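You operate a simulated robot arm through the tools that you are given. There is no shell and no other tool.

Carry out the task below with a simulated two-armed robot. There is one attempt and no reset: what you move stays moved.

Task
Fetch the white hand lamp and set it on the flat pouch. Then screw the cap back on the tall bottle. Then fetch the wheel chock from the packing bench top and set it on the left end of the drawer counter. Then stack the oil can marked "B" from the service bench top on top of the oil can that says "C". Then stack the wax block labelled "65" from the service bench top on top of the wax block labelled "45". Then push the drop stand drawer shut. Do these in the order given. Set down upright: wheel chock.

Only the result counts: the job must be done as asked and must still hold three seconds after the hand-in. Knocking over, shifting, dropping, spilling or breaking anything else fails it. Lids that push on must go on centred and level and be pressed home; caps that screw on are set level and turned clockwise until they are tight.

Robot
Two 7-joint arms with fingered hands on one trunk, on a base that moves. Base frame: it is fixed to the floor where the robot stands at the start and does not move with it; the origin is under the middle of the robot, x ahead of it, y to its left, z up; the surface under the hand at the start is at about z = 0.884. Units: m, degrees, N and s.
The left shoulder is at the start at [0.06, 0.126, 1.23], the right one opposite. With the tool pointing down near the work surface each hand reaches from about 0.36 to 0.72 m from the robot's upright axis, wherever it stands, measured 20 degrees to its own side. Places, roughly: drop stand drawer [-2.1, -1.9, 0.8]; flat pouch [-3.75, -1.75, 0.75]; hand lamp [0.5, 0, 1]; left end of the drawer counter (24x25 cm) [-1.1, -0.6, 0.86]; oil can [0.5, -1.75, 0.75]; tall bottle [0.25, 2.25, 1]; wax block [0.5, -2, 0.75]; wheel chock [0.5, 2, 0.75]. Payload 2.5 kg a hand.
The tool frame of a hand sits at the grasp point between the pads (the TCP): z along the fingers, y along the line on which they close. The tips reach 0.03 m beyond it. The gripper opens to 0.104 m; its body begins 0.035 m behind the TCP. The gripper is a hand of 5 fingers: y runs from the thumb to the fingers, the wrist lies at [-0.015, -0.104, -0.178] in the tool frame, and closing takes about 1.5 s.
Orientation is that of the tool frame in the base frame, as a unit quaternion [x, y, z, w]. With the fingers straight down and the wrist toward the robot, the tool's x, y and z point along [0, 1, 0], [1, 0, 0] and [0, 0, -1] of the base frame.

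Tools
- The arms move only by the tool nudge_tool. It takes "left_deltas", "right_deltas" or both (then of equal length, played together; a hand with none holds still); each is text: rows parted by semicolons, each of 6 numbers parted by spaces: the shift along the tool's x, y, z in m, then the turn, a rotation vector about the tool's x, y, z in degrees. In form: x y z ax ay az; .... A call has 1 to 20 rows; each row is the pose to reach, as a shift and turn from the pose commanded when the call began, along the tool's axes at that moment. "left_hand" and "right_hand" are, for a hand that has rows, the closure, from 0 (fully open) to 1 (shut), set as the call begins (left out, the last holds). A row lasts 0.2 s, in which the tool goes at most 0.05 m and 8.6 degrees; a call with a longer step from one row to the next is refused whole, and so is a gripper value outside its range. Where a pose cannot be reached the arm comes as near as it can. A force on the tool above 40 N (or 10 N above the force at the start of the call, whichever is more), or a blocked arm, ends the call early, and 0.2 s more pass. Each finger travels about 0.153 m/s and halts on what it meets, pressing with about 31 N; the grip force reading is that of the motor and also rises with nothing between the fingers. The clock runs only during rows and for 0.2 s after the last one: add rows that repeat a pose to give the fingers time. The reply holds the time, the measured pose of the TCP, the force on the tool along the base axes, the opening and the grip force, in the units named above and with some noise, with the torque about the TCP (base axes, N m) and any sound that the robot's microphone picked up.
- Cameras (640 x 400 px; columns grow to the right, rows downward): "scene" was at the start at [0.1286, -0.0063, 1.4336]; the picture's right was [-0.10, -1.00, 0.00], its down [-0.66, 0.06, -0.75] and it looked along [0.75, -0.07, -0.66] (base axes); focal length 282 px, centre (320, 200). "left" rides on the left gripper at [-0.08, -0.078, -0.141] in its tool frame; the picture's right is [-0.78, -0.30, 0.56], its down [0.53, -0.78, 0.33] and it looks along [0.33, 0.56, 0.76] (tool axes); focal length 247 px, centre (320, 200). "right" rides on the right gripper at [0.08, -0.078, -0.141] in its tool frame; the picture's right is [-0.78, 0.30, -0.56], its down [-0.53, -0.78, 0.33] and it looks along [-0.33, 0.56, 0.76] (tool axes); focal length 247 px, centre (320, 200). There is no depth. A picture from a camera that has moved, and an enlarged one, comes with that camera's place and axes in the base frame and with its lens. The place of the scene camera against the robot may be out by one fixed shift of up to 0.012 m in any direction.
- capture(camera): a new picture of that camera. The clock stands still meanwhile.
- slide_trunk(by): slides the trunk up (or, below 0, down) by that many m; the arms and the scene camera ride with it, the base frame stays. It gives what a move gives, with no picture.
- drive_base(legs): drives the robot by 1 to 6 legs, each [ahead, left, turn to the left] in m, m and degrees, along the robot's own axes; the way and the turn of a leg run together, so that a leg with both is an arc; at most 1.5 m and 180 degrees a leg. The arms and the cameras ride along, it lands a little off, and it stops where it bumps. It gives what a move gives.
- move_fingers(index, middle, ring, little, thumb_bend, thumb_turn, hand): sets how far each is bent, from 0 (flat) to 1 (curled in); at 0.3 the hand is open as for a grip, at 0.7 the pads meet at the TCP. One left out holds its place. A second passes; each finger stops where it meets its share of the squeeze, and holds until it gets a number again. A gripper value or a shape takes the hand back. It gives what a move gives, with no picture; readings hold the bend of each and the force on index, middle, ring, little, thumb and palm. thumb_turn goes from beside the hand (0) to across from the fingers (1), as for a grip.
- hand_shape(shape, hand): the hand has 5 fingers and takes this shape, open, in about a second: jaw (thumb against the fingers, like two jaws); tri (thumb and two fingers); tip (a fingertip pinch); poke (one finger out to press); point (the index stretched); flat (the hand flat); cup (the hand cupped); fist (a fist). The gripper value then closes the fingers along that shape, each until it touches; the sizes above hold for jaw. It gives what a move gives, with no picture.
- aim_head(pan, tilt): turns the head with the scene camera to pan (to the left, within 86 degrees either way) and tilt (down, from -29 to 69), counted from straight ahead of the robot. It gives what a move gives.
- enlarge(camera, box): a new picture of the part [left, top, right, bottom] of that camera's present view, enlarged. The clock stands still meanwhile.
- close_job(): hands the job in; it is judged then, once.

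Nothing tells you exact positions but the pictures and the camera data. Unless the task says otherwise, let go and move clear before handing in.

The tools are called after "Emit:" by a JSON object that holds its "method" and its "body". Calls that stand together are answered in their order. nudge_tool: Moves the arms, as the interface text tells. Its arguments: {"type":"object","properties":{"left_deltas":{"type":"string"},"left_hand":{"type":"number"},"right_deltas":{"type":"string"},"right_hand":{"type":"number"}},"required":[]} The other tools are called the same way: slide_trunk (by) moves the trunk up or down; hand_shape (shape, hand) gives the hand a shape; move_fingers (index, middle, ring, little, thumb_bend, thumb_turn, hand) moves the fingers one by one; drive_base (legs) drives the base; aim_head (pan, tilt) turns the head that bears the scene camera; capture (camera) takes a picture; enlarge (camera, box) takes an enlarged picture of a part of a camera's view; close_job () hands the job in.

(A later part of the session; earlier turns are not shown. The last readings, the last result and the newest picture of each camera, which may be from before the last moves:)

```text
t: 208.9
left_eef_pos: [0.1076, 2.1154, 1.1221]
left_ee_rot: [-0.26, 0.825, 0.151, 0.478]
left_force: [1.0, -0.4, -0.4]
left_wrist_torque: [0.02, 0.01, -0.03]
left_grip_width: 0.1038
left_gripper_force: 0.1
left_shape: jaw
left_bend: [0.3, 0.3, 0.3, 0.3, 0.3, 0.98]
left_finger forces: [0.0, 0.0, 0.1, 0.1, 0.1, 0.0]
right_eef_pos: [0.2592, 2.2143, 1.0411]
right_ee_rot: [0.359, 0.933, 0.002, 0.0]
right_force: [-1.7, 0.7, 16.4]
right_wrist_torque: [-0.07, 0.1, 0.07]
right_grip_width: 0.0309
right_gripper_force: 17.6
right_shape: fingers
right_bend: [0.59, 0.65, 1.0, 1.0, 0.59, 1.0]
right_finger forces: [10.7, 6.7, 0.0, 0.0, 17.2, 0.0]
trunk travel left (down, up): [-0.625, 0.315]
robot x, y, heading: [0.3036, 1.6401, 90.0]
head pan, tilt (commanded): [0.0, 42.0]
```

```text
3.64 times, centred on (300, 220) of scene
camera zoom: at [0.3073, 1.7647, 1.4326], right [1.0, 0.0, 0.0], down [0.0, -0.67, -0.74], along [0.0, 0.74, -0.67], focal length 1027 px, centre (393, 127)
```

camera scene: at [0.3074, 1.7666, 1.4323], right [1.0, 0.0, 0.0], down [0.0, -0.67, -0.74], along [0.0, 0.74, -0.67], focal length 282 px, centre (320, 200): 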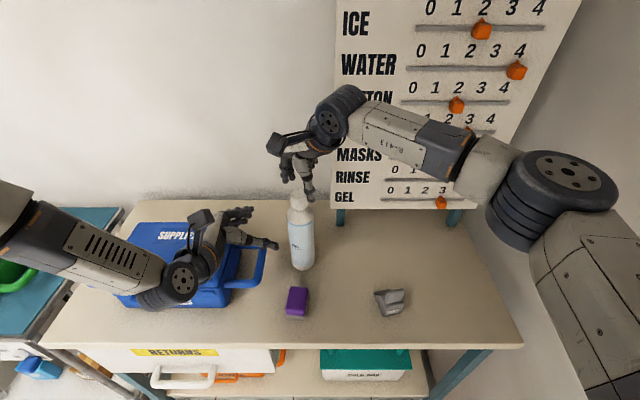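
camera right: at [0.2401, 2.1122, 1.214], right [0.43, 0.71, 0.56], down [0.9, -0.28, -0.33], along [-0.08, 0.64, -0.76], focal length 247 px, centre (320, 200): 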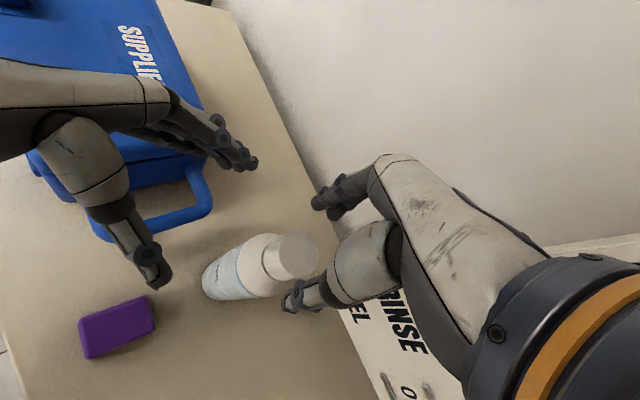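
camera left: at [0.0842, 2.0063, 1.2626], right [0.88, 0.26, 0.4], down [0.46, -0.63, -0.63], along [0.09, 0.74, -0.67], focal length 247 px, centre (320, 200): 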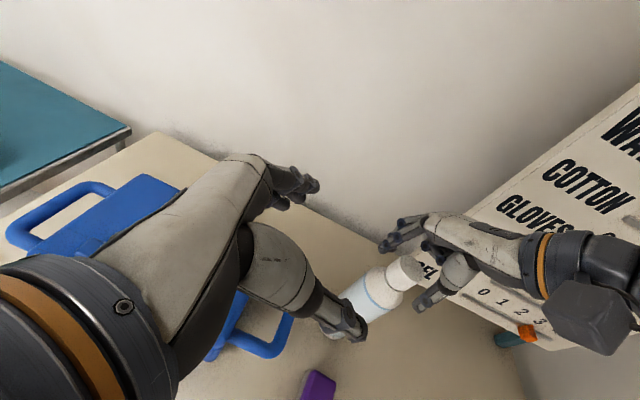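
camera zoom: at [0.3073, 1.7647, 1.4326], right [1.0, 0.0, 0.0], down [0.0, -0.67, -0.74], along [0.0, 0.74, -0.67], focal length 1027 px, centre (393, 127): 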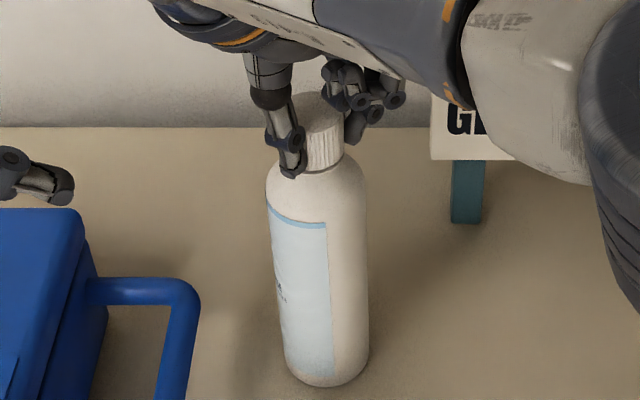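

This time the bottle itself began to turn: the cap has become tight. I release and inspect the gap under the cap.

Emit:
{"method": "nudge_tool", "body": {"right_deltas": "0 0 -0.003 0 0 0; 0 0 -0.006 0 0 0"}}

Emit:
{"method": "move_fingers", "body": {"hand": "right", "index": 0.44, "middle": 0.44, "thumb_bend": 0.44}}

Emit:
{"method": "nudge_tool", "body": {"right_deltas": "0 0 -0.003 0 0 -8; 0 0 -0.003 0 0 -16; 0 0 -0.003 0 0 -24; 0 0 -0.003 0 0 -32; 0 0 -0.003 0 0 -40; 0 0 -0.003 0 0 -48; 0 0 -0.003 0 0 -56; 0 0 -0.003 0 0 -64; 0 0 -0.003 0 0 -72; 0 0 0 0 0 -80; 0 0 0 0 0 -80"}}

Emit:
{"method": "enlarge", "body": {"camera": "scene", "box": [280, 180, 325, 220]}}

Emit:
{"method": "enlarge", "body": {"camera": "right", "box": [240, 180, 380, 320]}}

Emit:
{"method": "enlarge", "body": {"camera": "left", "box": [350, 230, 450, 330]}}

```text
t: 209.5
left_eef_pos: [0.1074, 2.1161, 1.1209]
left_ee_rot: [-0.261, 0.825, 0.15, 0.478]
left_force: [-0.9, -0.8, 0.2]
left_wrist_torque: [0.0, -0.01, -0.01]
left_grip_width: 0.1037
left_gripper_force: 0.1
left_shape: jaw
left_bend: [0.3, 0.3, 0.3, 0.3, 0.3, 0.98]
left_finger forces: [0.0, 0.0, 0.1, 0.1, 0.0, 0.0]
right_eef_pos: [0.2586, 2.2154, 1.0439]
right_ee_rot: [0.358, 0.934, -0.001, 0.0]
right_force: [-0.6, 0.4, -1.2]
right_wrist_torque: [-0.03, 0.07, 0.01]
right_grip_width: 0.0313
right_gripper_force: 15.1
right_shape: fingers
right_bend: [0.59, 0.65, 1.0, 1.0, 0.59, 1.0]
right_finger forces: [9.9, 5.4, 0.0, 0.1, 14.9, 0.0]
trunk travel left (down, up): [-0.625, 0.315]
robot x, y, heading: [0.3007, 1.6446, 90.2]
head pan, tilt (commanded): [0.0, 42.0]
```

```text
t: 210.5
left_eef_pos: [0.1062, 2.1164, 1.1223]
left_ee_rot: [-0.26, 0.825, 0.151, 0.478]
left_force: [-0.4, -0.3, -0.2]
left_wrist_torque: [0.02, -0.02, -0.02]
left_grip_width: 0.1037
left_gripper_force: 0.1
left_shape: jaw
left_bend: [0.3, 0.3, 0.3, 0.3, 0.3, 0.98]
left_finger forces: [0.1, 0.0, 0.1, 0.0, 0.1, 0.0]
right_eef_pos: [0.2596, 2.2159, 1.0455]
right_ee_rot: [0.358, 0.934, 0.001, 0.0]
right_force: [-0.6, -0.6, -0.6]
right_wrist_torque: [0.0, -0.02, 0.04]
right_grip_width: 0.0671
right_gripper_force: 0.2
right_shape: fingers
right_bend: [0.44, 0.44, 1.0, 1.0, 0.44, 0.99]
right_finger forces: [0.0, 0.0, 0.0, 0.0, 0.0, 0.0]
trunk travel left (down, up): [-0.625, 0.315]
robot x, y, heading: [0.3014, 1.6433, 90.3]
head pan, tilt (commanded): [0.0, 42.0]
```

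```text
t: 212.9
left_eef_pos: [0.106, 2.1174, 1.1216]
left_ee_rot: [-0.261, 0.825, 0.149, 0.479]
left_force: [0.8, 0.7, -0.2]
left_wrist_torque: [-0.03, 0.03, -0.02]
left_grip_width: 0.1036
left_gripper_force: 0.1
left_shape: jaw
left_bend: [0.3, 0.3, 0.3, 0.3, 0.3, 0.98]
left_finger forces: [0.1, 0.0, 0.1, 0.0, 0.1, 0.1]
right_eef_pos: [0.2595, 2.2149, 1.045]
right_ee_rot: [-0.326, 0.945, 0.001, -0.001]
right_force: [0.1, -1.1, 0.4]
right_wrist_torque: [0.01, -0.01, -0.03]
right_grip_width: 0.067
right_gripper_force: 0.0
right_shape: fingers
right_bend: [0.44, 0.44, 1.0, 1.0, 0.44, 0.99]
right_finger forces: [0.1, 0.0, 0.1, 0.0, 0.1, 0.1]
trunk travel left (down, up): [-0.625, 0.315]
robot x, y, heading: [0.3031, 1.6434, 90.3]
head pan, tilt (commanded): [0.0, 42.0]
```

```text
10.00 times, centred on (302, 200) of scene
camera zoom: at [0.3072, 1.7663, 1.4324], right [1.0, 0.0, 0.0], down [0.0, -0.67, -0.74], along [0.0, 0.74, -0.67], focal length 2824 px, centre (495, 200)
```

zoom: 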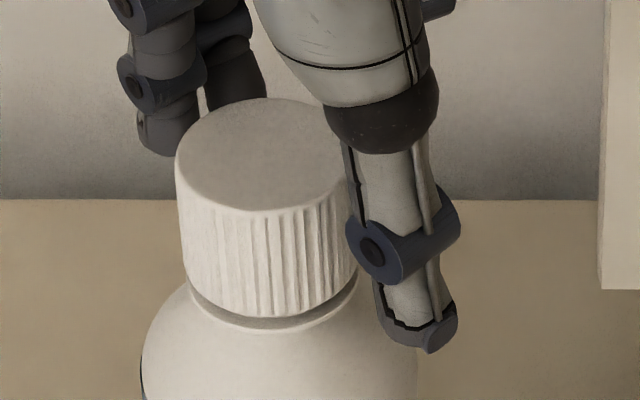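

```text
2.86 times, centred on (310, 250) of right
camera zoom: at [0.2428, 2.1053, 1.1862], right [0.43, 0.71, 0.56], down [0.9, -0.28, -0.33], along [-0.08, 0.64, -0.76], focal length 706 px, centre (349, 57)
```

zoom: 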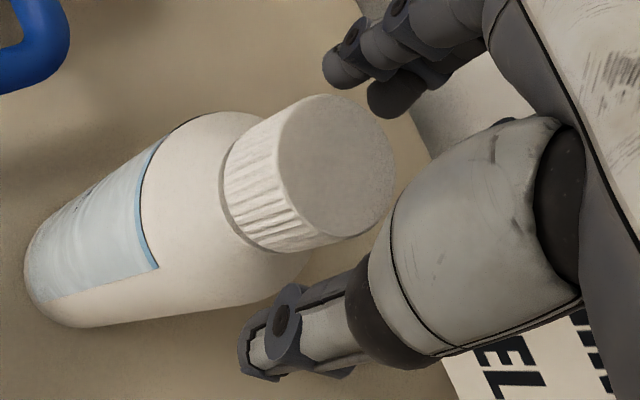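

```text
4.00 times, centred on (400, 280) of left
camera zoom: at [0.0842, 2.0066, 1.2626], right [0.88, 0.26, 0.4], down [0.46, -0.62, -0.63], along [0.09, 0.74, -0.67], focal length 988 px, centre (0, -120)
```

zoom: 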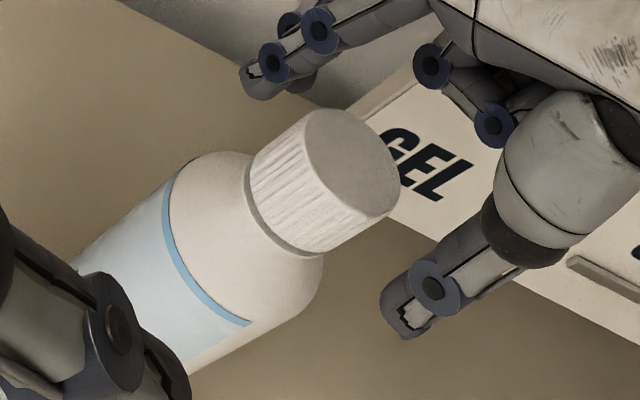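

The cap is down nearly to the ring. I re-centre (cap is now ~6 mm further left) and do one more, firmer stroke to confirm it is tight.

Emit:
{"method": "nudge_tool", "body": {"right_deltas": "0.003 0.0015 0 0 0 0; 0.006 0.003 0 0 0 0; 0.006 0.003 0 0 0 0"}}

Emit:
{"method": "move_fingers", "body": {"hand": "right", "index": 0.73, "middle": 0.73, "thumb_bend": 0.73}}

Emit:
{"method": "enlarge", "body": {"camera": "scene", "box": [265, 165, 335, 275]}}

Emit:
{"method": "nudge_tool", "body": {"right_deltas": "0 0 0.004 0 0 0; 0 0 0.008 0 0 0; 0 0 0.008 0 0 8; 0 0 0.008 0 0 16; 0 0 0.008 0 0 24; 0 0 0.008 0 0 32; 0 0 0.008 0 0 40; 0 0 0.008 0 0 40"}}

Emit:
{"method": "enlarge", "body": {"camera": "scene", "box": [265, 165, 335, 275]}}

```text
t: 213.7
left_eef_pos: [0.1077, 2.1167, 1.1219]
left_ee_rot: [-0.261, 0.825, 0.151, 0.479]
left_force: [0.2, -1.3, 0.4]
left_wrist_torque: [0.0, 0.02, 0.0]
left_grip_width: 0.1036
left_gripper_force: 0.0
left_shape: jaw
left_bend: [0.3, 0.3, 0.3, 0.3, 0.3, 0.98]
left_finger forces: [0.0, 0.0, 0.0, 0.0, 0.0, 0.0]
right_eef_pos: [0.2527, 2.215, 1.0458]
right_ee_rot: [-0.327, 0.945, 0.0, 0.001]
right_force: [0.1, 0.3, -0.8]
right_wrist_torque: [0.04, -0.02, 0.01]
right_grip_width: 0.0668
right_gripper_force: 0.1
right_shape: fingers
right_bend: [0.44, 0.44, 1.0, 1.0, 0.44, 0.99]
right_finger forces: [0.0, 0.0, 0.0, 0.0, 0.0, 0.1]
trunk travel left (down, up): [-0.625, 0.315]
robot x, y, heading: [0.3037, 1.6402, 90.2]
head pan, tilt (commanded): [0.0, 42.0]
```

```text
t: 214.7
left_eef_pos: [0.107, 2.1162, 1.1227]
left_ee_rot: [-0.26, 0.825, 0.149, 0.479]
left_force: [0.1, -0.6, 0.0]
left_wrist_torque: [0.0, 0.01, -0.01]
left_grip_width: 0.1038
left_gripper_force: 0.0
left_shape: jaw
left_bend: [0.3, 0.3, 0.3, 0.3, 0.3, 0.98]
left_finger forces: [0.0, 0.0, 0.1, 0.0, 0.0, 0.0]
right_eef_pos: [0.2533, 2.2159, 1.0462]
right_ee_rot: [-0.327, 0.945, 0.001, 0.001]
right_force: [0.3, -0.5, -0.6]
right_wrist_torque: [-0.03, 0.0, 0.02]
right_grip_width: 0.0311
right_gripper_force: 16.8
right_shape: fingers
right_bend: [0.71, 0.64, 1.0, 1.0, 0.58, 1.0]
right_finger forces: [10.1, 6.6, 0.1, 0.0, 16.4, 0.0]
trunk travel left (down, up): [-0.625, 0.315]
robot x, y, heading: [0.3035, 1.6405, 89.8]
head pan, tilt (commanded): [0.0, 42.0]
```

```text
3.64 times, centred on (300, 220) of scene
camera zoom: at [0.3072, 1.7665, 1.4323], right [1.0, 0.0, 0.0], down [0.0, -0.67, -0.74], along [0.0, 0.74, -0.67], focal length 1027 px, centre (393, 127)
```

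zoom: 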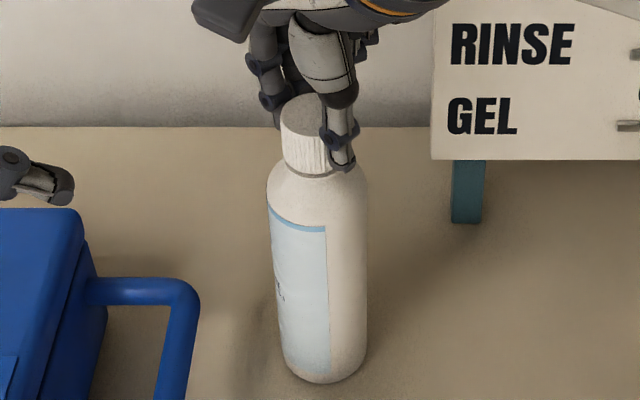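

```text
t: 216.5
left_eef_pos: [0.1065, 2.1152, 1.1224]
left_ee_rot: [-0.26, 0.826, 0.151, 0.478]
left_force: [0.8, 0.1, 0.2]
left_wrist_torque: [-0.02, 0.04, -0.01]
left_grip_width: 0.1039
left_gripper_force: 0.0
left_shape: jaw
left_bend: [0.3, 0.3, 0.3, 0.3, 0.3, 0.98]
left_finger forces: [0.0, 0.0, 0.0, 0.1, 0.0, 0.0]
right_eef_pos: [0.2534, 2.2145, 1.0408]
right_ee_rot: [0.018, 1.0, 0.004, 0.0]
right_force: [1.1, 0.9, 22.3]
right_wrist_torque: [-0.18, -0.06, 0.09]
right_grip_width: 0.0309
right_gripper_force: 20.0
right_shape: fingers
right_bend: [0.72, 0.64, 1.0, 1.0, 0.58, 1.0]
right_finger forces: [10.6, 10.5, 0.0, 0.0, 19.1, 0.0]
trunk travel left (down, up): [-0.625, 0.315]
robot x, y, heading: [0.3056, 1.6333, 90.3]
head pan, tilt (commanded): [0.0, 42.0]
```

```text
3.64 times, centred on (300, 220) of scene
camera zoom: at [0.3077, 1.7641, 1.4326], right [1.0, 0.0, 0.0], down [0.0, -0.67, -0.74], along [0.0, 0.74, -0.67], focal length 1027 px, centre (393, 127)
```

zoom: 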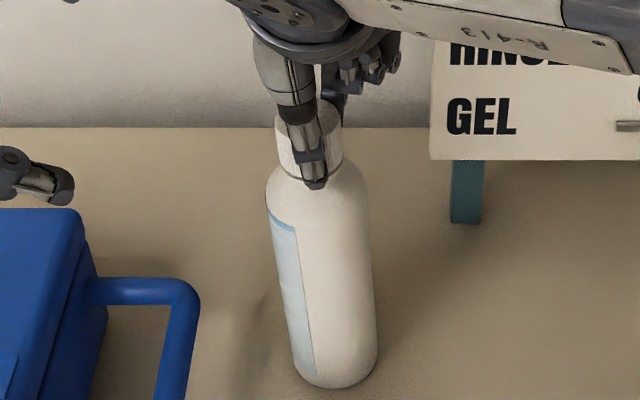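

The bottle now turns with the cap almost fully, so friction alone no longer tightens it. I release carefully, and plan to hold the body with the right hand from the right side and finish tightening with the left hand from above.

Emit:
{"method": "nudge_tool", "body": {"right_deltas": "0 0 -0.003 0 0 0; 0 0 -0.006 0 0 0; 0 0 -0.008 0 0 0"}}

Emit:
{"method": "move_fingers", "body": {"hand": "right", "index": 0.44, "middle": 0.44, "thumb_bend": 0.44}}

Emit:
{"method": "enlarge", "body": {"camera": "scene", "box": [265, 165, 335, 275]}}

Emit:
{"method": "enlarge", "body": {"camera": "left", "box": [350, 230, 450, 330]}}

```text
t: 217.3
left_eef_pos: [0.1079, 2.1159, 1.1224]
left_ee_rot: [-0.261, 0.825, 0.15, 0.479]
left_force: [-0.2, 0.3, 0.3]
left_wrist_torque: [0.0, -0.04, 0.02]
left_grip_width: 0.104
left_gripper_force: 0.0
left_shape: jaw
left_bend: [0.3, 0.3, 0.3, 0.3, 0.3, 0.98]
left_finger forces: [0.0, 0.0, 0.1, 0.0, 0.0, 0.1]
right_eef_pos: [0.2536, 2.2137, 1.0424]
right_ee_rot: [0.017, 1.0, -0.002, 0.002]
right_force: [0.6, 0.2, -0.1]
right_wrist_torque: [-0.02, -0.04, 0.0]
right_grip_width: 0.0308
right_gripper_force: 16.3
right_shape: fingers
right_bend: [0.71, 0.64, 1.0, 1.0, 0.58, 1.0]
right_finger forces: [9.7, 7.2, 0.1, 0.0, 16.1, 0.0]
trunk travel left (down, up): [-0.625, 0.315]
robot x, y, heading: [0.3055, 1.6422, 90.3]
head pan, tilt (commanded): [0.0, 42.0]
```

```text
t: 218.3
left_eef_pos: [0.1069, 2.1164, 1.1224]
left_ee_rot: [-0.261, 0.825, 0.15, 0.478]
left_force: [-1.1, 1.0, -0.7]
left_wrist_torque: [-0.01, -0.01, -0.02]
left_grip_width: 0.1039
left_gripper_force: 0.1
left_shape: jaw
left_bend: [0.3, 0.3, 0.3, 0.3, 0.3, 0.98]
left_finger forces: [0.0, 0.0, 0.0, 0.0, 0.0, 0.1]
right_eef_pos: [0.253, 2.2149, 1.0456]
right_ee_rot: [0.017, 1.0, 0.001, -0.001]
right_force: [-0.2, 0.0, 0.0]
right_wrist_torque: [-0.01, -0.01, 0.0]
right_grip_width: 0.067
right_gripper_force: 0.0
right_shape: fingers
right_bend: [0.44, 0.44, 1.0, 1.0, 0.44, 0.99]
right_finger forces: [0.0, 0.0, 0.0, 0.1, 0.0, 0.0]
trunk travel left (down, up): [-0.625, 0.315]
robot x, y, heading: [0.3017, 1.6403, 90.0]
head pan, tilt (commanded): [0.0, 42.0]
```

```text
3.64 times, centred on (300, 220) of scene
camera zoom: at [0.3072, 1.7663, 1.4324], right [1.0, 0.0, 0.0], down [0.0, -0.67, -0.74], along [0.0, 0.74, -0.67], focal length 1027 px, centre (393, 127)
```

zoom: 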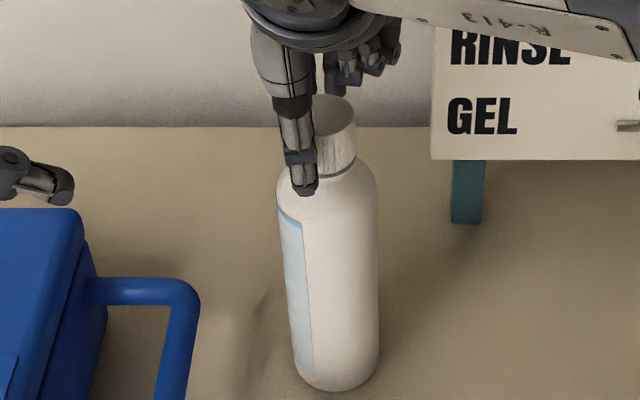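

```text
4.00 times, centred on (400, 280) of left
camera zoom: at [0.0842, 2.0067, 1.2626], right [0.88, 0.26, 0.4], down [0.46, -0.62, -0.63], along [0.09, 0.74, -0.67], focal length 988 px, centre (0, -120)
```

zoom: 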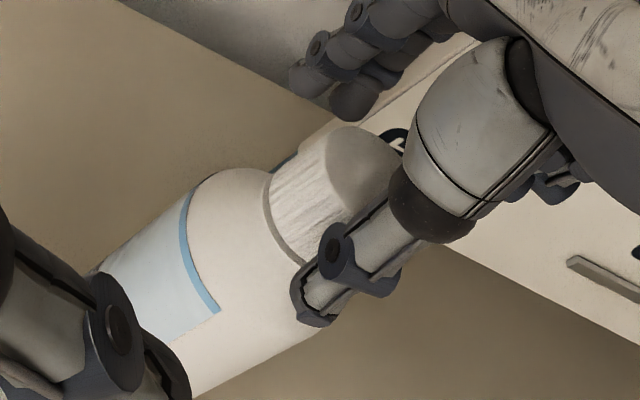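

The cap now sits practically against the ring. I wind back and make one more stroke with still firmer pressure to be sure it is tight.

Emit:
{"method": "nudge_tool", "body": {"right_deltas": "-0.003 0 -0.004 0 0 0; -0.006 0.0 -0.006 0 0 -8; -0.008 0.0 -0.006 0 0 -16; -0.008 0.0 -0.006 0 0 -24; -0.008 0.0 -0.006 0 0 -32; -0.008 0 -0.006 0 0 -40; -0.008 0 -0.006 0 0 -40"}}

Emit:
{"method": "enlarge", "body": {"camera": "right", "box": [240, 180, 380, 320]}}

Emit:
{"method": "enlarge", "body": {"camera": "scene", "box": [265, 165, 335, 275]}}

Emit:
{"method": "enlarge", "body": {"camera": "left", "box": [350, 230, 450, 330]}}

```text
t: 219.9
left_eef_pos: [0.1069, 2.1157, 1.122]
left_ee_rot: [-0.261, 0.825, 0.151, 0.478]
left_force: [-0.3, -0.6, 0.0]
left_wrist_torque: [-0.02, -0.01, -0.03]
left_grip_width: 0.1036
left_gripper_force: 0.0
left_shape: jaw
left_bend: [0.3, 0.3, 0.3, 0.3, 0.3, 0.98]
left_finger forces: [0.0, 0.0, 0.0, 0.1, 0.1, 0.0]
right_eef_pos: [0.2611, 2.2138, 1.0516]
right_ee_rot: [-0.326, 0.945, 0.001, 0.0]
right_force: [0.8, -0.2, 0.0]
right_wrist_torque: [-0.01, 0.01, 0.01]
right_grip_width: 0.067
right_gripper_force: 0.0
right_shape: fingers
right_bend: [0.44, 0.44, 1.0, 1.0, 0.44, 0.99]
right_finger forces: [0.0, 0.1, 0.1, 0.0, 0.1, 0.1]
trunk travel left (down, up): [-0.625, 0.315]
robot x, y, heading: [0.3058, 1.6378, 89.9]
head pan, tilt (commanded): [0.0, 42.0]
```

```text
2.86 times, centred on (310, 250) of right
camera zoom: at [0.2446, 2.1036, 1.1924], right [0.43, 0.71, 0.56], down [0.9, -0.28, -0.33], along [-0.08, 0.64, -0.76], focal length 706 px, centre (349, 57)
```

zoom: 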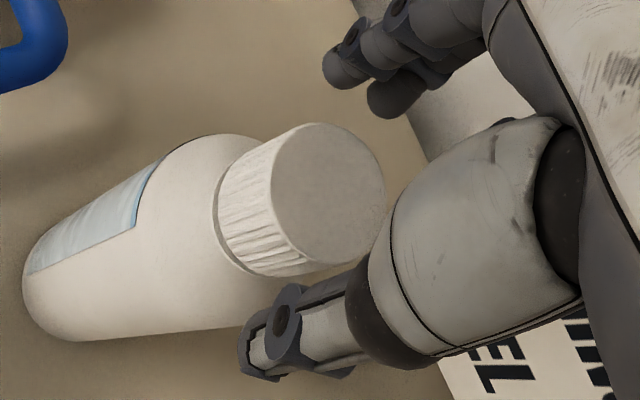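

```text
3.64 times, centred on (300, 220) of scene
camera zoom: at [0.3072, 1.7663, 1.4324], right [1.0, 0.0, 0.0], down [0.0, -0.67, -0.74], along [0.0, 0.74, -0.67], focal length 1027 px, centre (393, 127)
```

zoom: 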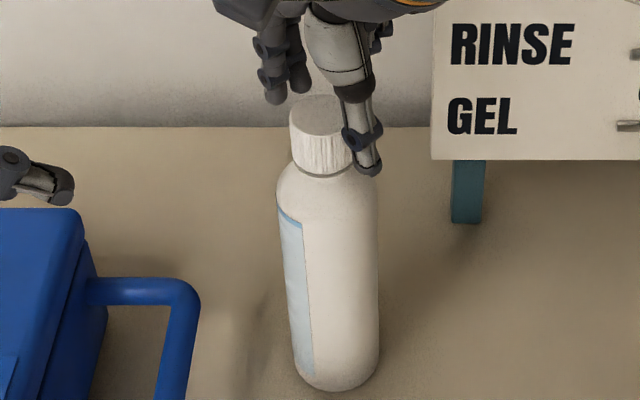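

```text
4.00 times, centred on (400, 280) of left
camera zoom: at [0.0842, 2.0066, 1.2626], right [0.88, 0.26, 0.4], down [0.46, -0.62, -0.63], along [0.09, 0.74, -0.67], focal length 988 px, centre (0, -120)
```

zoom: 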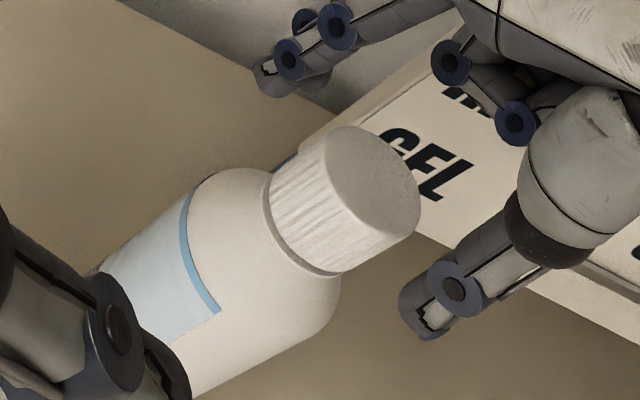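

The cap is now flush with just a hairline gap. One more firm stroke for tightness.

Emit:
{"method": "nudge_tool", "body": {"right_deltas": "0 0 0.003 0 0 0; 0.001 0 0.006 0 0 0"}}

Emit:
{"method": "move_fingers", "body": {"hand": "right", "index": 0.7, "middle": 0.7, "thumb_bend": 0.74}}

Emit:
{"method": "nudge_tool", "body": {"right_deltas": "0 0 0.004 0 0 0; 0 0 0.007 0 0 0; 0 0 0.01 0 0 0; 0 0 0.01 0 0 7; 0 0 0.01 0 0 14; 0 0 0.01 0 0 21; 0 0 0.01 0 0 28; 0 0 0.01 0 0 35; 0 0 0.01 0 0 42; 0 0 0.01 0 0 42"}}

Emit:
{"method": "enlarge", "body": {"camera": "scene", "box": [265, 165, 335, 275]}}

```text
t: 220.5
left_eef_pos: [0.1078, 2.1161, 1.1213]
left_ee_rot: [-0.26, 0.825, 0.15, 0.478]
left_force: [-0.4, 0.9, -0.3]
left_wrist_torque: [-0.03, -0.02, 0.0]
left_grip_width: 0.1038
left_gripper_force: 0.1
left_shape: jaw
left_bend: [0.3, 0.3, 0.3, 0.3, 0.3, 0.98]
left_finger forces: [0.1, 0.0, 0.0, 0.0, 0.0, 0.0]
right_eef_pos: [0.26, 2.2132, 1.0449]
right_ee_rot: [-0.326, 0.945, 0.0, 0.001]
right_force: [0.1, -0.7, 0.4]
right_wrist_torque: [-0.02, 0.02, 0.02]
right_grip_width: 0.067
right_gripper_force: 0.0
right_shape: fingers
right_bend: [0.44, 0.44, 1.0, 1.0, 0.44, 0.99]
right_finger forces: [0.0, 0.0, 0.0, 0.0, 0.0, 0.0]
trunk travel left (down, up): [-0.625, 0.315]
robot x, y, heading: [0.3, 1.6414, 90.3]
head pan, tilt (commanded): [0.0, 42.0]
```

```text
t: 221.5
left_eef_pos: [0.107, 2.1166, 1.1223]
left_ee_rot: [-0.261, 0.824, 0.15, 0.479]
left_force: [0.1, -0.6, -0.7]
left_wrist_torque: [0.02, -0.01, 0.02]
left_grip_width: 0.1036
left_gripper_force: 0.0
left_shape: jaw
left_bend: [0.3, 0.3, 0.3, 0.3, 0.3, 0.98]
left_finger forces: [0.0, 0.0, 0.1, 0.1, 0.1, 0.0]
right_eef_pos: [0.2618, 2.2131, 1.0447]
right_ee_rot: [-0.327, 0.945, 0.001, 0.001]
right_force: [0.4, 0.5, -0.7]
right_wrist_torque: [0.02, 0.01, -0.02]
right_grip_width: 0.0318
right_gripper_force: 12.8
right_shape: fingers
right_bend: [0.6, 0.64, 1.0, 1.0, 0.58, 1.0]
right_finger forces: [7.0, 5.6, 0.1, 0.0, 12.6, 0.0]
trunk travel left (down, up): [-0.625, 0.315]
robot x, y, heading: [0.3009, 1.6399, 90.2]
head pan, tilt (commanded): [0.0, 42.0]
```

```text
t: 223.7
left_eef_pos: [0.1066, 2.1156, 1.1231]
left_ee_rot: [-0.261, 0.825, 0.151, 0.478]
left_force: [-0.4, -0.4, 0.3]
left_wrist_torque: [0.01, -0.02, -0.02]
left_grip_width: 0.1037
left_gripper_force: 0.0
left_shape: jaw
left_bend: [0.3, 0.3, 0.3, 0.3, 0.3, 0.98]
left_finger forces: [0.1, 0.0, 0.0, 0.1, 0.1, 0.1]
right_eef_pos: [0.2606, 2.213, 1.0385]
right_ee_rot: [0.035, 0.999, 0.002, 0.0]
right_force: [-0.8, -0.1, 22.0]
right_wrist_torque: [-0.02, 0.0, 0.16]
right_grip_width: 0.0312
right_gripper_force: 15.2
right_shape: fingers
right_bend: [0.62, 0.64, 1.0, 1.0, 0.59, 1.0]
right_finger forces: [9.0, 6.6, 0.0, 0.1, 15.6, 0.1]
trunk travel left (down, up): [-0.625, 0.315]
robot x, y, heading: [0.3035, 1.6417, 90.2]
head pan, tilt (commanded): [0.0, 42.0]
```

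```text
3.64 times, centred on (300, 220) of scene
camera zoom: at [0.3074, 1.764, 1.4326], right [1.0, 0.0, 0.0], down [0.0, -0.67, -0.74], along [0.0, 0.74, -0.67], focal length 1027 px, centre (393, 127)
```

zoom: 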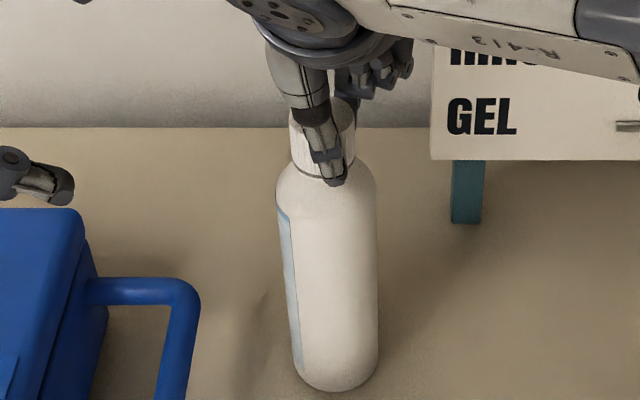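

Torque has risen to 0.16 N·m while the cap still turned a little relative to the bottle. I continue this stroke to the end.

Emit:
{"method": "nudge_tool", "body": {"right_deltas": "0 0 0.001 0 0 7; 0 0 0.001 0 0 14; 0 0 0.001 0 0 21; 0 0 0.001 0 0 28; 0 0 0.001 0 0 35; 0 0 0.001 0 0 40; 0 0 0.001 0 0 40"}}

Emit:
{"method": "enlarge", "body": {"camera": "scene", "box": [265, 165, 335, 275]}}

```text
t: 225.3
left_eef_pos: [0.1061, 2.115, 1.1232]
left_ee_rot: [-0.26, 0.825, 0.15, 0.479]
left_force: [-0.4, 0.5, -0.4]
left_wrist_torque: [0.01, -0.05, 0.0]
left_grip_width: 0.1039
left_gripper_force: 0.1
left_shape: jaw
left_bend: [0.3, 0.3, 0.3, 0.3, 0.3, 0.98]
left_finger forces: [0.1, 0.0, 0.0, 0.0, 0.0, 0.0]
right_eef_pos: [0.2598, 2.2125, 1.037]
right_ee_rot: [0.375, 0.927, 0.004, 0.0]
right_force: [-0.3, 0.7, 21.8]
right_wrist_torque: [-0.01, -0.01, 0.19]
right_grip_width: 0.0312
right_gripper_force: 16.0
right_shape: fingers
right_bend: [0.62, 0.64, 1.0, 1.0, 0.59, 1.0]
right_finger forces: [9.3, 6.6, 0.0, 0.1, 15.9, 0.0]
trunk travel left (down, up): [-0.625, 0.315]
robot x, y, heading: [0.3037, 1.6428, 90.1]
head pan, tilt (commanded): [0.0, 42.0]
```

```text
3.64 times, centred on (300, 220) of scene
camera zoom: at [0.3075, 1.764, 1.4327], right [1.0, 0.0, 0.0], down [0.0, -0.67, -0.74], along [0.0, 0.74, -0.67], focal length 1027 px, centre (393, 127)
```

zoom: 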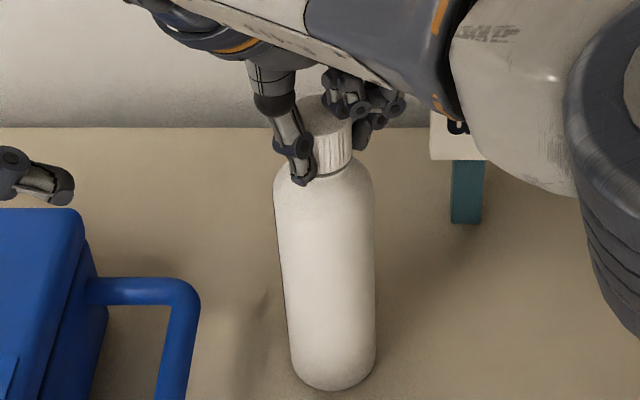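

The torque reached 0.19 N·m and the bottle turns entirely with the cap – it is tight. I release and raise the right hand, then verify.

Emit:
{"method": "nudge_tool", "body": {"right_deltas": "0 0 -0.004 0 0 0; 0 0 -0.008 0 0 0; 0 0 -0.01 0 0 0"}}

Emit:
{"method": "move_fingers", "body": {"hand": "right", "index": 0.4, "middle": 0.4, "thumb_bend": 0.4}}

Emit:
{"method": "nudge_tool", "body": {"right_deltas": "0 0 -0.01 0 0 0; 0 0 -0.03 0 0 0; 0 0 -0.06 0 0 0; 0 0 -0.1 0 0 0; 0 0 -0.14 0 0 0"}}

Emit:
{"method": "enlarge", "body": {"camera": "scene", "box": [280, 180, 325, 220]}}

Emit:
{"method": "enlarge", "body": {"camera": "left", "box": [350, 230, 450, 330]}}

Emit:
{"method": "capture", "body": {"camera": "scene"}}

```text
t: 226.1
left_eef_pos: [0.1069, 2.1163, 1.1214]
left_ee_rot: [-0.26, 0.825, 0.15, 0.479]
left_force: [0.5, -0.3, -0.5]
left_wrist_torque: [-0.01, 0.0, 0.0]
left_grip_width: 0.1039
left_gripper_force: 0.0
left_shape: jaw
left_bend: [0.3, 0.3, 0.3, 0.3, 0.3, 0.98]
left_finger forces: [0.1, 0.0, 0.0, 0.0, 0.0, 0.0]
right_eef_pos: [0.2601, 2.2129, 1.0422]
right_ee_rot: [0.374, 0.928, -0.001, 0.001]
right_force: [0.9, -0.2, -1.6]
right_wrist_torque: [0.02, -0.02, 0.01]
right_grip_width: 0.0315
right_gripper_force: 12.2
right_shape: fingers
right_bend: [0.6, 0.65, 1.0, 1.0, 0.59, 1.0]
right_finger forces: [8.3, 4.5, 0.0, 0.0, 11.8, 0.1]
trunk travel left (down, up): [-0.625, 0.315]
robot x, y, heading: [0.3012, 1.6407, 90.1]
head pan, tilt (commanded): [0.0, 42.0]
```

```text
t: 227.1
left_eef_pos: [0.1072, 2.1175, 1.1213]
left_ee_rot: [-0.26, 0.825, 0.15, 0.479]
left_force: [-0.4, 1.5, -0.1]
left_wrist_torque: [0.0, -0.01, 0.0]
left_grip_width: 0.1041
left_gripper_force: 0.0
left_shape: jaw
left_bend: [0.3, 0.3, 0.3, 0.3, 0.3, 0.98]
left_finger forces: [0.0, 0.0, 0.0, 0.0, 0.0, 0.0]
right_eef_pos: [0.26, 2.2134, 1.044]
right_ee_rot: [0.374, 0.927, 0.002, 0.0]
right_force: [0.0, -0.1, -0.2]
right_wrist_torque: [-0.04, 0.01, 0.01]
right_grip_width: 0.0772
right_gripper_force: 0.1
right_shape: fingers
right_bend: [0.4, 0.4, 1.0, 1.0, 0.4, 0.99]
right_finger forces: [0.1, 0.1, 0.0, 0.1, 0.0, 0.0]
trunk travel left (down, up): [-0.625, 0.315]
robot x, y, heading: [0.3054, 1.6453, 90.0]
head pan, tilt (commanded): [0.0, 42.0]
```

```text
t: 228.3
left_eef_pos: [0.1066, 2.1168, 1.123]
left_ee_rot: [-0.261, 0.825, 0.15, 0.478]
left_force: [0.1, 0.8, 0.4]
left_wrist_torque: [-0.01, 0.01, -0.01]
left_grip_width: 0.1035
left_gripper_force: 0.0
left_shape: jaw
left_bend: [0.3, 0.3, 0.3, 0.3, 0.3, 0.98]
left_finger forces: [0.0, 0.0, 0.0, 0.0, 0.0, 0.0]
right_eef_pos: [0.2628, 2.2126, 1.1847]
right_ee_rot: [0.373, 0.928, 0.0, -0.001]
right_force: [-0.1, 0.0, 1.6]
right_wrist_torque: [0.02, 0.01, -0.04]
right_grip_width: 0.0776
right_gripper_force: 0.2
right_shape: fingers
right_bend: [0.4, 0.4, 1.0, 1.0, 0.4, 0.99]
right_finger forces: [0.1, 0.1, 0.0, 0.0, 0.0, 0.0]
right hand out of reach, approached as far as the arm can: row 5
trunk travel left (down, up): [-0.625, 0.315]
robot x, y, heading: [0.3021, 1.641, 90.1]
head pan, tilt (commanded): [0.0, 42.0]
```

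```text
10.00 times, centred on (302, 200) of scene
camera zoom: at [0.3073, 1.7661, 1.4323], right [1.0, 0.0, 0.0], down [0.0, -0.67, -0.74], along [0.0, 0.74, -0.67], focal length 2824 px, centre (495, 200)
```

zoom: 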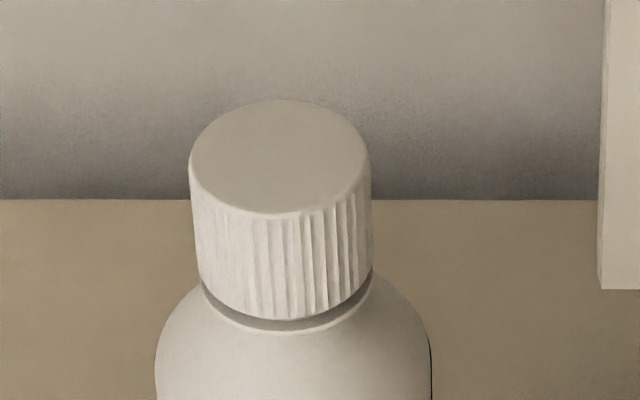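

```text
4.00 times, centred on (400, 280) of left
camera zoom: at [0.0843, 2.0065, 1.2627], right [0.88, 0.26, 0.4], down [0.46, -0.62, -0.63], along [0.09, 0.74, -0.67], focal length 988 px, centre (0, -120)
```

zoom: 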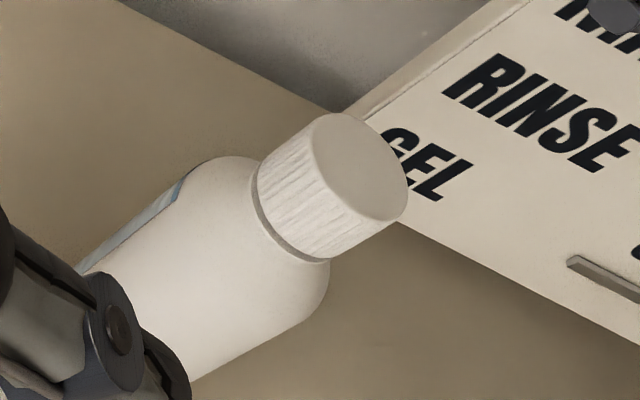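

```text
taken
camera scene: at [0.3073, 1.7661, 1.4323], right [1.0, 0.0, 0.0], down [0.0, -0.67, -0.74], along [0.0, 0.74, -0.67], focal length 282 px, centre (320, 200)
```

scene: 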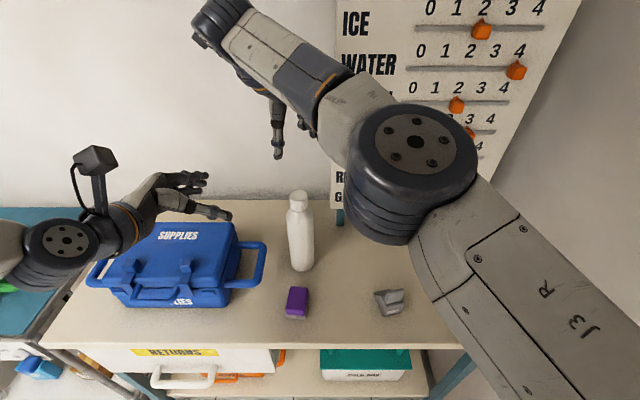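

The cap sits level and tight. Next is the wheel chock: I turn the right hand back to neutral and look at the chock closely, while retracting the left hand.

Emit:
{"method": "nudge_tool", "body": {"right_deltas": "0 0 0 0 0 -8; 0 0 0 0 0 -16; 0 0 0 0 0 -24; 0 0 0 0 0 -32; 0 0 0 0 0 -40; 0 0 0 0 0 -44", "left_deltas": "0 0 -0.03 0 0 0; 0 0 -0.06 0 0 0; -0.02 0 -0.09 0 0 0; -0.04 0 -0.12 0 0 0; -0.06 0 -0.14 0 0 0; -0.06 0 -0.14 0 0 0"}}

Emit:
{"method": "enlarge", "body": {"camera": "scene", "box": [350, 270, 430, 330]}}

Emit:
{"method": "capture", "body": {"camera": "right"}}

Emit:
{"method": "capture", "body": {"camera": "left"}}

```text
t: 229.1
left_eef_pos: [0.0627, 2.0532, 1.0743]
left_ee_rot: [-0.323, 0.822, 0.035, 0.467]
left_force: [0.3, 0.1, -0.6]
left_wrist_torque: [0.01, 0.01, -0.03]
left_grip_width: 0.1039
left_gripper_force: 0.0
left_shape: jaw
left_bend: [0.3, 0.3, 0.3, 0.3, 0.3, 0.98]
left_finger forces: [0.1, 0.0, 0.0, 0.1, 0.1, 0.0]
right_eef_pos: [0.262, 2.2118, 1.1851]
right_ee_rot: [0.198, 0.98, 0.001, 0.0]
right_force: [-0.3, 0.8, -0.3]
right_wrist_torque: [-0.02, -0.01, -0.01]
right_grip_width: 0.0772
right_gripper_force: 0.1
right_shape: fingers
right_bend: [0.4, 0.4, 1.0, 1.0, 0.4, 0.99]
right_finger forces: [0.0, 0.0, 0.1, 0.0, 0.1, 0.0]
trunk travel left (down, up): [-0.625, 0.315]
robot x, y, heading: [0.3036, 1.6423, 89.9]
head pan, tilt (commanded): [0.0, 42.0]
stopped in row 3 (left hand): the arm was blocked; the commanded pose is now the measured one
```

```text
6.67 times, centred on (390, 300) of scene
camera zoom: at [0.3075, 1.7661, 1.4324], right [1.0, 0.0, 0.0], down [0.0, -0.67, -0.74], along [0.0, 0.74, -0.67], focal length 1882 px, centre (-147, -467)
```

zoom: 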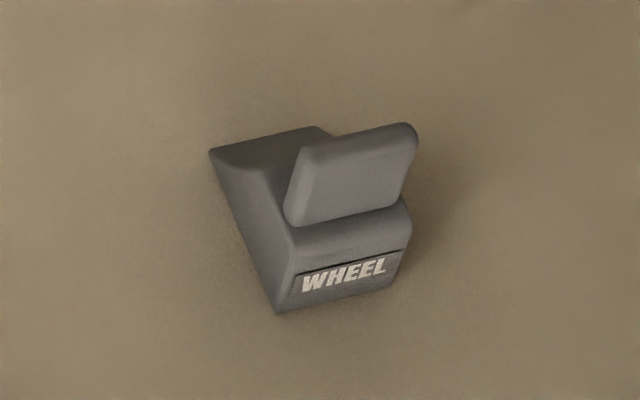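

```text
taken
camera right: at [0.1568, 2.1705, 1.3248], right [0.83, -0.03, 0.56], down [0.19, -0.92, -0.33], along [0.52, 0.39, -0.76], focal length 247 px, centre (320, 200)
```

right: 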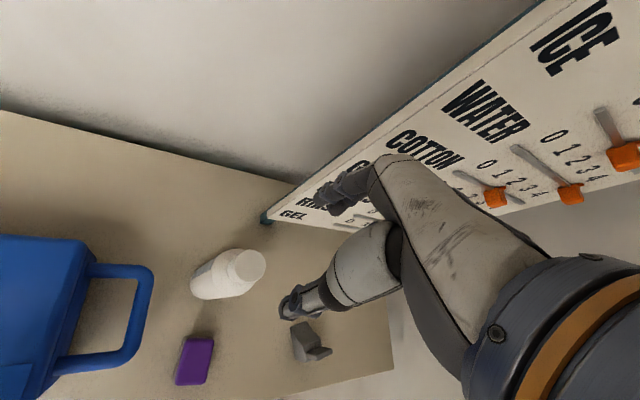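

```text
taken
camera left: at [0.0302, 1.9824, 1.2364], right [0.86, 0.35, 0.37], down [0.5, -0.76, -0.42], along [0.13, 0.54, -0.83], focal length 247 px, centre (320, 200)
```

left: 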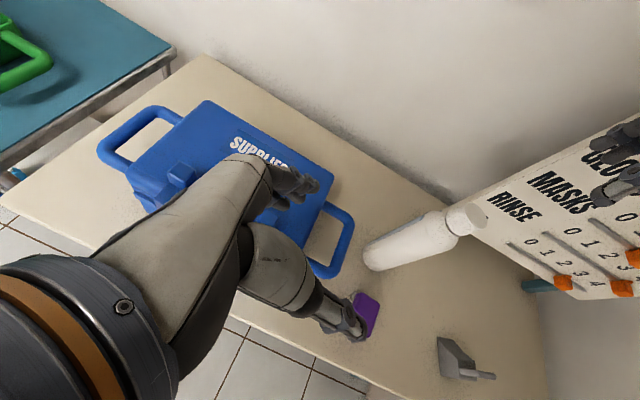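

The left arm got blocked by folding too close; nothing was hit. I lift the left hand away to a neutral pose and bring the right hand, turned to match the chock's plate (~17°), above the chock.

Emit:
{"method": "nudge_tool", "body": {"left_deltas": "-0.0194 -0.0007 -0.0365 0 0 0; -0.0388 -0.0013 -0.073 0 0 0; -0.0581 -0.002 -0.1095 0 0 0; -0.0775 -0.0026 -0.146 0 0 0; -0.0969 -0.0033 -0.1825 0 0 0; -0.0969 -0.0033 -0.1825 0.5 6.3 4.4; -0.0969 -0.0033 -0.1825 1 12.7 8.8; -0.0969 -0.0033 -0.1825 1.4 19 13.1; -0.0969 -0.0033 -0.1825 1.9 25.3 17.5; -0.0969 -0.0033 -0.1825 2.4 31.7 21.9; -0.0969 -0.0033 -0.1825 2.9 38 26.3; -0.0969 -0.0033 -0.1825 3.3 44.3 30.6; -0.0969 -0.0033 -0.1825 3.8 50.7 35; -0.0969 -0.0033 -0.1825 4.3 57 39.4", "right_deltas": "0 0 0 0 0 -8; 0 0 0 0 0 -16; 0 0 0 0 0 -24; 0 0 0 0 0 -32; 0 0 0 0 0 -40; -0.0387 -0.0057 0.0 0 0 -40; -0.0775 -0.0115 0.0 0 0 -40; -0.1162 -0.0172 0.01 0 0 -40; -0.1549 -0.0229 0.03 0 0 -40; -0.1937 -0.0287 0.05 0 0 -40; -0.2324 -0.0344 0.07 0 0 -40; -0.2324 -0.0344 0.085 0 0 -40; -0.2324 -0.0344 0.085 0 0 -40; -0.2324 -0.0344 0.085 0 0 -40"}}

Emit:
{"method": "capture", "body": {"camera": "right"}}

Emit:
{"method": "capture", "body": {"camera": "scene"}}

```text
t: 229.6
left_eef_pos: [0.0493, 2.0044, 1.0231]
left_ee_rot: [-0.384, 0.803, -0.089, 0.448]
left_force: [1.4, -0.1, -0.2]
left_wrist_torque: [-0.02, -0.01, 0.01]
left_grip_width: 0.1039
left_gripper_force: 0.1
left_shape: jaw
left_bend: [0.3, 0.3, 0.3, 0.3, 0.3, 0.98]
left_finger forces: [0.0, 0.1, 0.1, 0.1, 0.0, 0.1]
right_eef_pos: [0.2627, 2.2114, 1.1825]
right_ee_rot: [0.113, 0.994, -0.001, 0.001]
right_force: [0.3, 0.3, 0.5]
right_wrist_torque: [0.01, 0.01, -0.03]
right_grip_width: 0.0776
right_gripper_force: 0.1
right_shape: fingers
right_bend: [0.4, 0.4, 1.0, 1.0, 0.4, 0.99]
right_finger forces: [0.1, 0.0, 0.0, 0.0, 0.0, 0.0]
trunk travel left (down, up): [-0.625, 0.315]
robot x, y, heading: [0.3026, 1.6396, 90.0]
head pan, tilt (commanded): [0.0, 42.0]
stopped in row 2 (left hand): the arm was blocked; the commanded pose is now the measured one
```

```text
taken
camera right: at [0.1647, 2.1545, 1.3242], right [0.82, 0.11, 0.56], down [0.34, -0.88, -0.33], along [0.45, 0.47, -0.76], focal length 247 px, centre (320, 200)
```

right: 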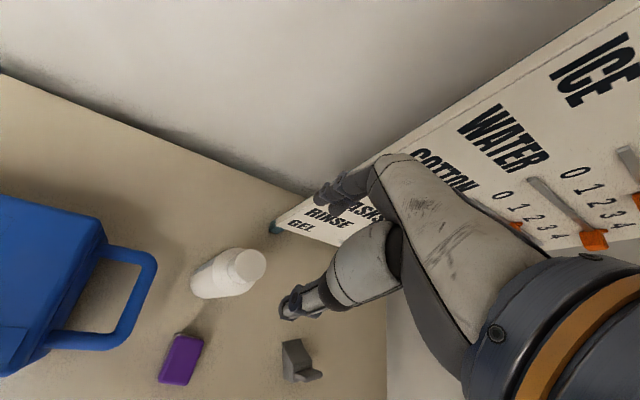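

```text
taken
camera scene: at [0.3071, 1.7664, 1.4323], right [1.0, 0.0, 0.0], down [0.0, -0.67, -0.74], along [0.0, 0.74, -0.67], focal length 282 px, centre (320, 200)
```

scene: 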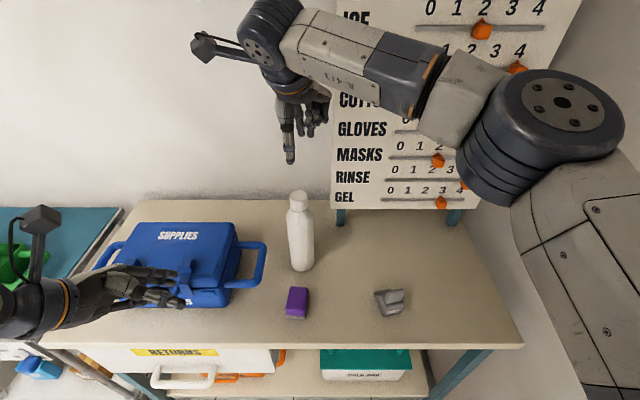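

The left arm is folded in an awkward way and got blocked (moving lower instead of up). I carefully move it forward and up in small steps, away from my body, and check.

Emit:
{"method": "nudge_tool", "body": {"left_deltas": "-0.029 -0.0058 -0.0057 0 0 0; -0.058 -0.0117 -0.0114 0 0 0"}}

Emit:
{"method": "capture", "body": {"camera": "scene"}}

Emit:
{"method": "capture", "body": {"camera": "left"}}

```text
t: 230.2
left_eef_pos: [0.0759, 2.0292, 1.0588]
left_ee_rot: [-0.393, 0.775, -0.116, 0.481]
left_force: [0.5, 0.6, -0.2]
left_wrist_torque: [-0.02, 0.01, -0.02]
left_grip_width: 0.1034
left_gripper_force: 0.1
left_shape: jaw
left_bend: [0.3, 0.3, 0.3, 0.3, 0.3, 0.98]
left_finger forces: [0.0, 0.1, 0.0, 0.0, 0.0, 0.0]
right_eef_pos: [0.2626, 2.2108, 1.1836]
right_ee_rot: [0.114, 0.993, -0.001, 0.001]
right_force: [-0.3, -0.4, -0.1]
right_wrist_torque: [0.0, 0.0, 0.0]
right_grip_width: 0.0774
right_gripper_force: 0.1
right_shape: fingers
right_bend: [0.4, 0.4, 1.0, 1.0, 0.4, 0.99]
right_finger forces: [0.0, 0.0, 0.1, 0.1, 0.0, 0.1]
trunk travel left (down, up): [-0.625, 0.315]
robot x, y, heading: [0.3035, 1.6429, 90.0]
head pan, tilt (commanded): [0.0, 42.0]
```

```text
taken
camera scene: at [0.3073, 1.7664, 1.4323], right [1.0, 0.0, 0.0], down [0.0, -0.67, -0.74], along [0.0, 0.74, -0.67], focal length 282 px, centre (320, 200)
```

scene: 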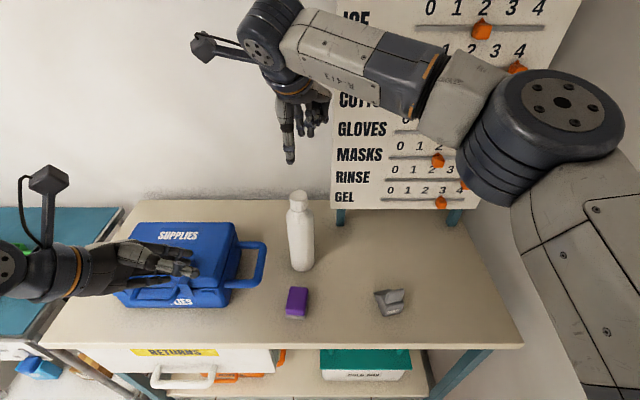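

```text
taken
camera left: at [0.0147, 2.0089, 1.2273], right [0.79, 0.47, 0.39], down [0.54, -0.84, -0.08], along [0.29, 0.28, -0.92], focal length 247 px, centre (320, 200)
```

left: 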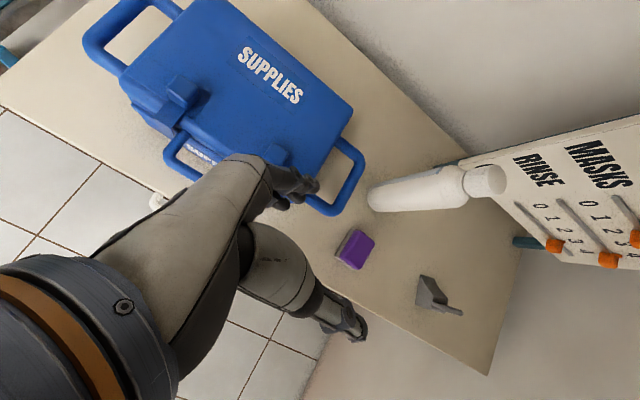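

It moves correctly now. I continue up and forward.

Emit:
{"method": "nudge_tool", "body": {"left_deltas": "-0.0352 -0.014 -0.0179 0 0 0; -0.0704 -0.028 -0.0359 0 0 0; -0.1055 -0.042 -0.0538 0 0 0; -0.1407 -0.056 -0.0717 0 0 0; -0.1407 -0.056 -0.0717 0 0 0"}}

Emit:
{"method": "capture", "body": {"camera": "scene"}}

```text
t: 230.8
left_eef_pos: [0.0805, 2.0249, 1.0644]
left_ee_rot: [-0.423, 0.771, -0.179, 0.442]
left_force: [-0.7, 0.2, -0.3]
left_wrist_torque: [0.02, 0.0, -0.01]
left_grip_width: 0.1037
left_gripper_force: 0.0
left_shape: jaw
left_bend: [0.3, 0.3, 0.3, 0.3, 0.3, 0.98]
left_finger forces: [0.1, 0.1, 0.0, 0.0, 0.0, 0.0]
right_eef_pos: [0.2612, 2.2113, 1.1842]
right_ee_rot: [0.114, 0.993, 0.0, 0.001]
right_force: [-0.8, -0.8, -0.1]
right_wrist_torque: [-0.02, -0.03, -0.02]
right_grip_width: 0.0775
right_gripper_force: 0.0
right_shape: fingers
right_bend: [0.4, 0.4, 1.0, 1.0, 0.4, 0.99]
right_finger forces: [0.0, 0.0, 0.0, 0.0, 0.0, 0.0]
trunk travel left (down, up): [-0.625, 0.315]
robot x, y, heading: [0.3019, 1.6402, 90.1]
head pan, tilt (commanded): [0.0, 42.0]
stopped in row 2 (left hand): the arm was blocked; the commanded pose is now the measured one
```

```text
taken
camera scene: at [0.3071, 1.7664, 1.4323], right [1.0, 0.0, 0.0], down [0.0, -0.67, -0.74], along [0.0, 0.74, -0.67], focal length 282 px, centre (320, 200)
```

scene: 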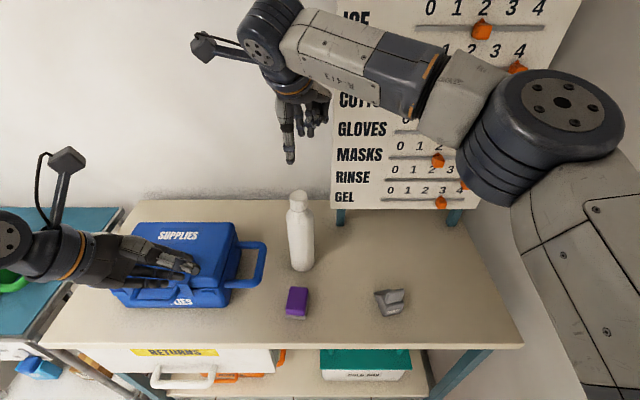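

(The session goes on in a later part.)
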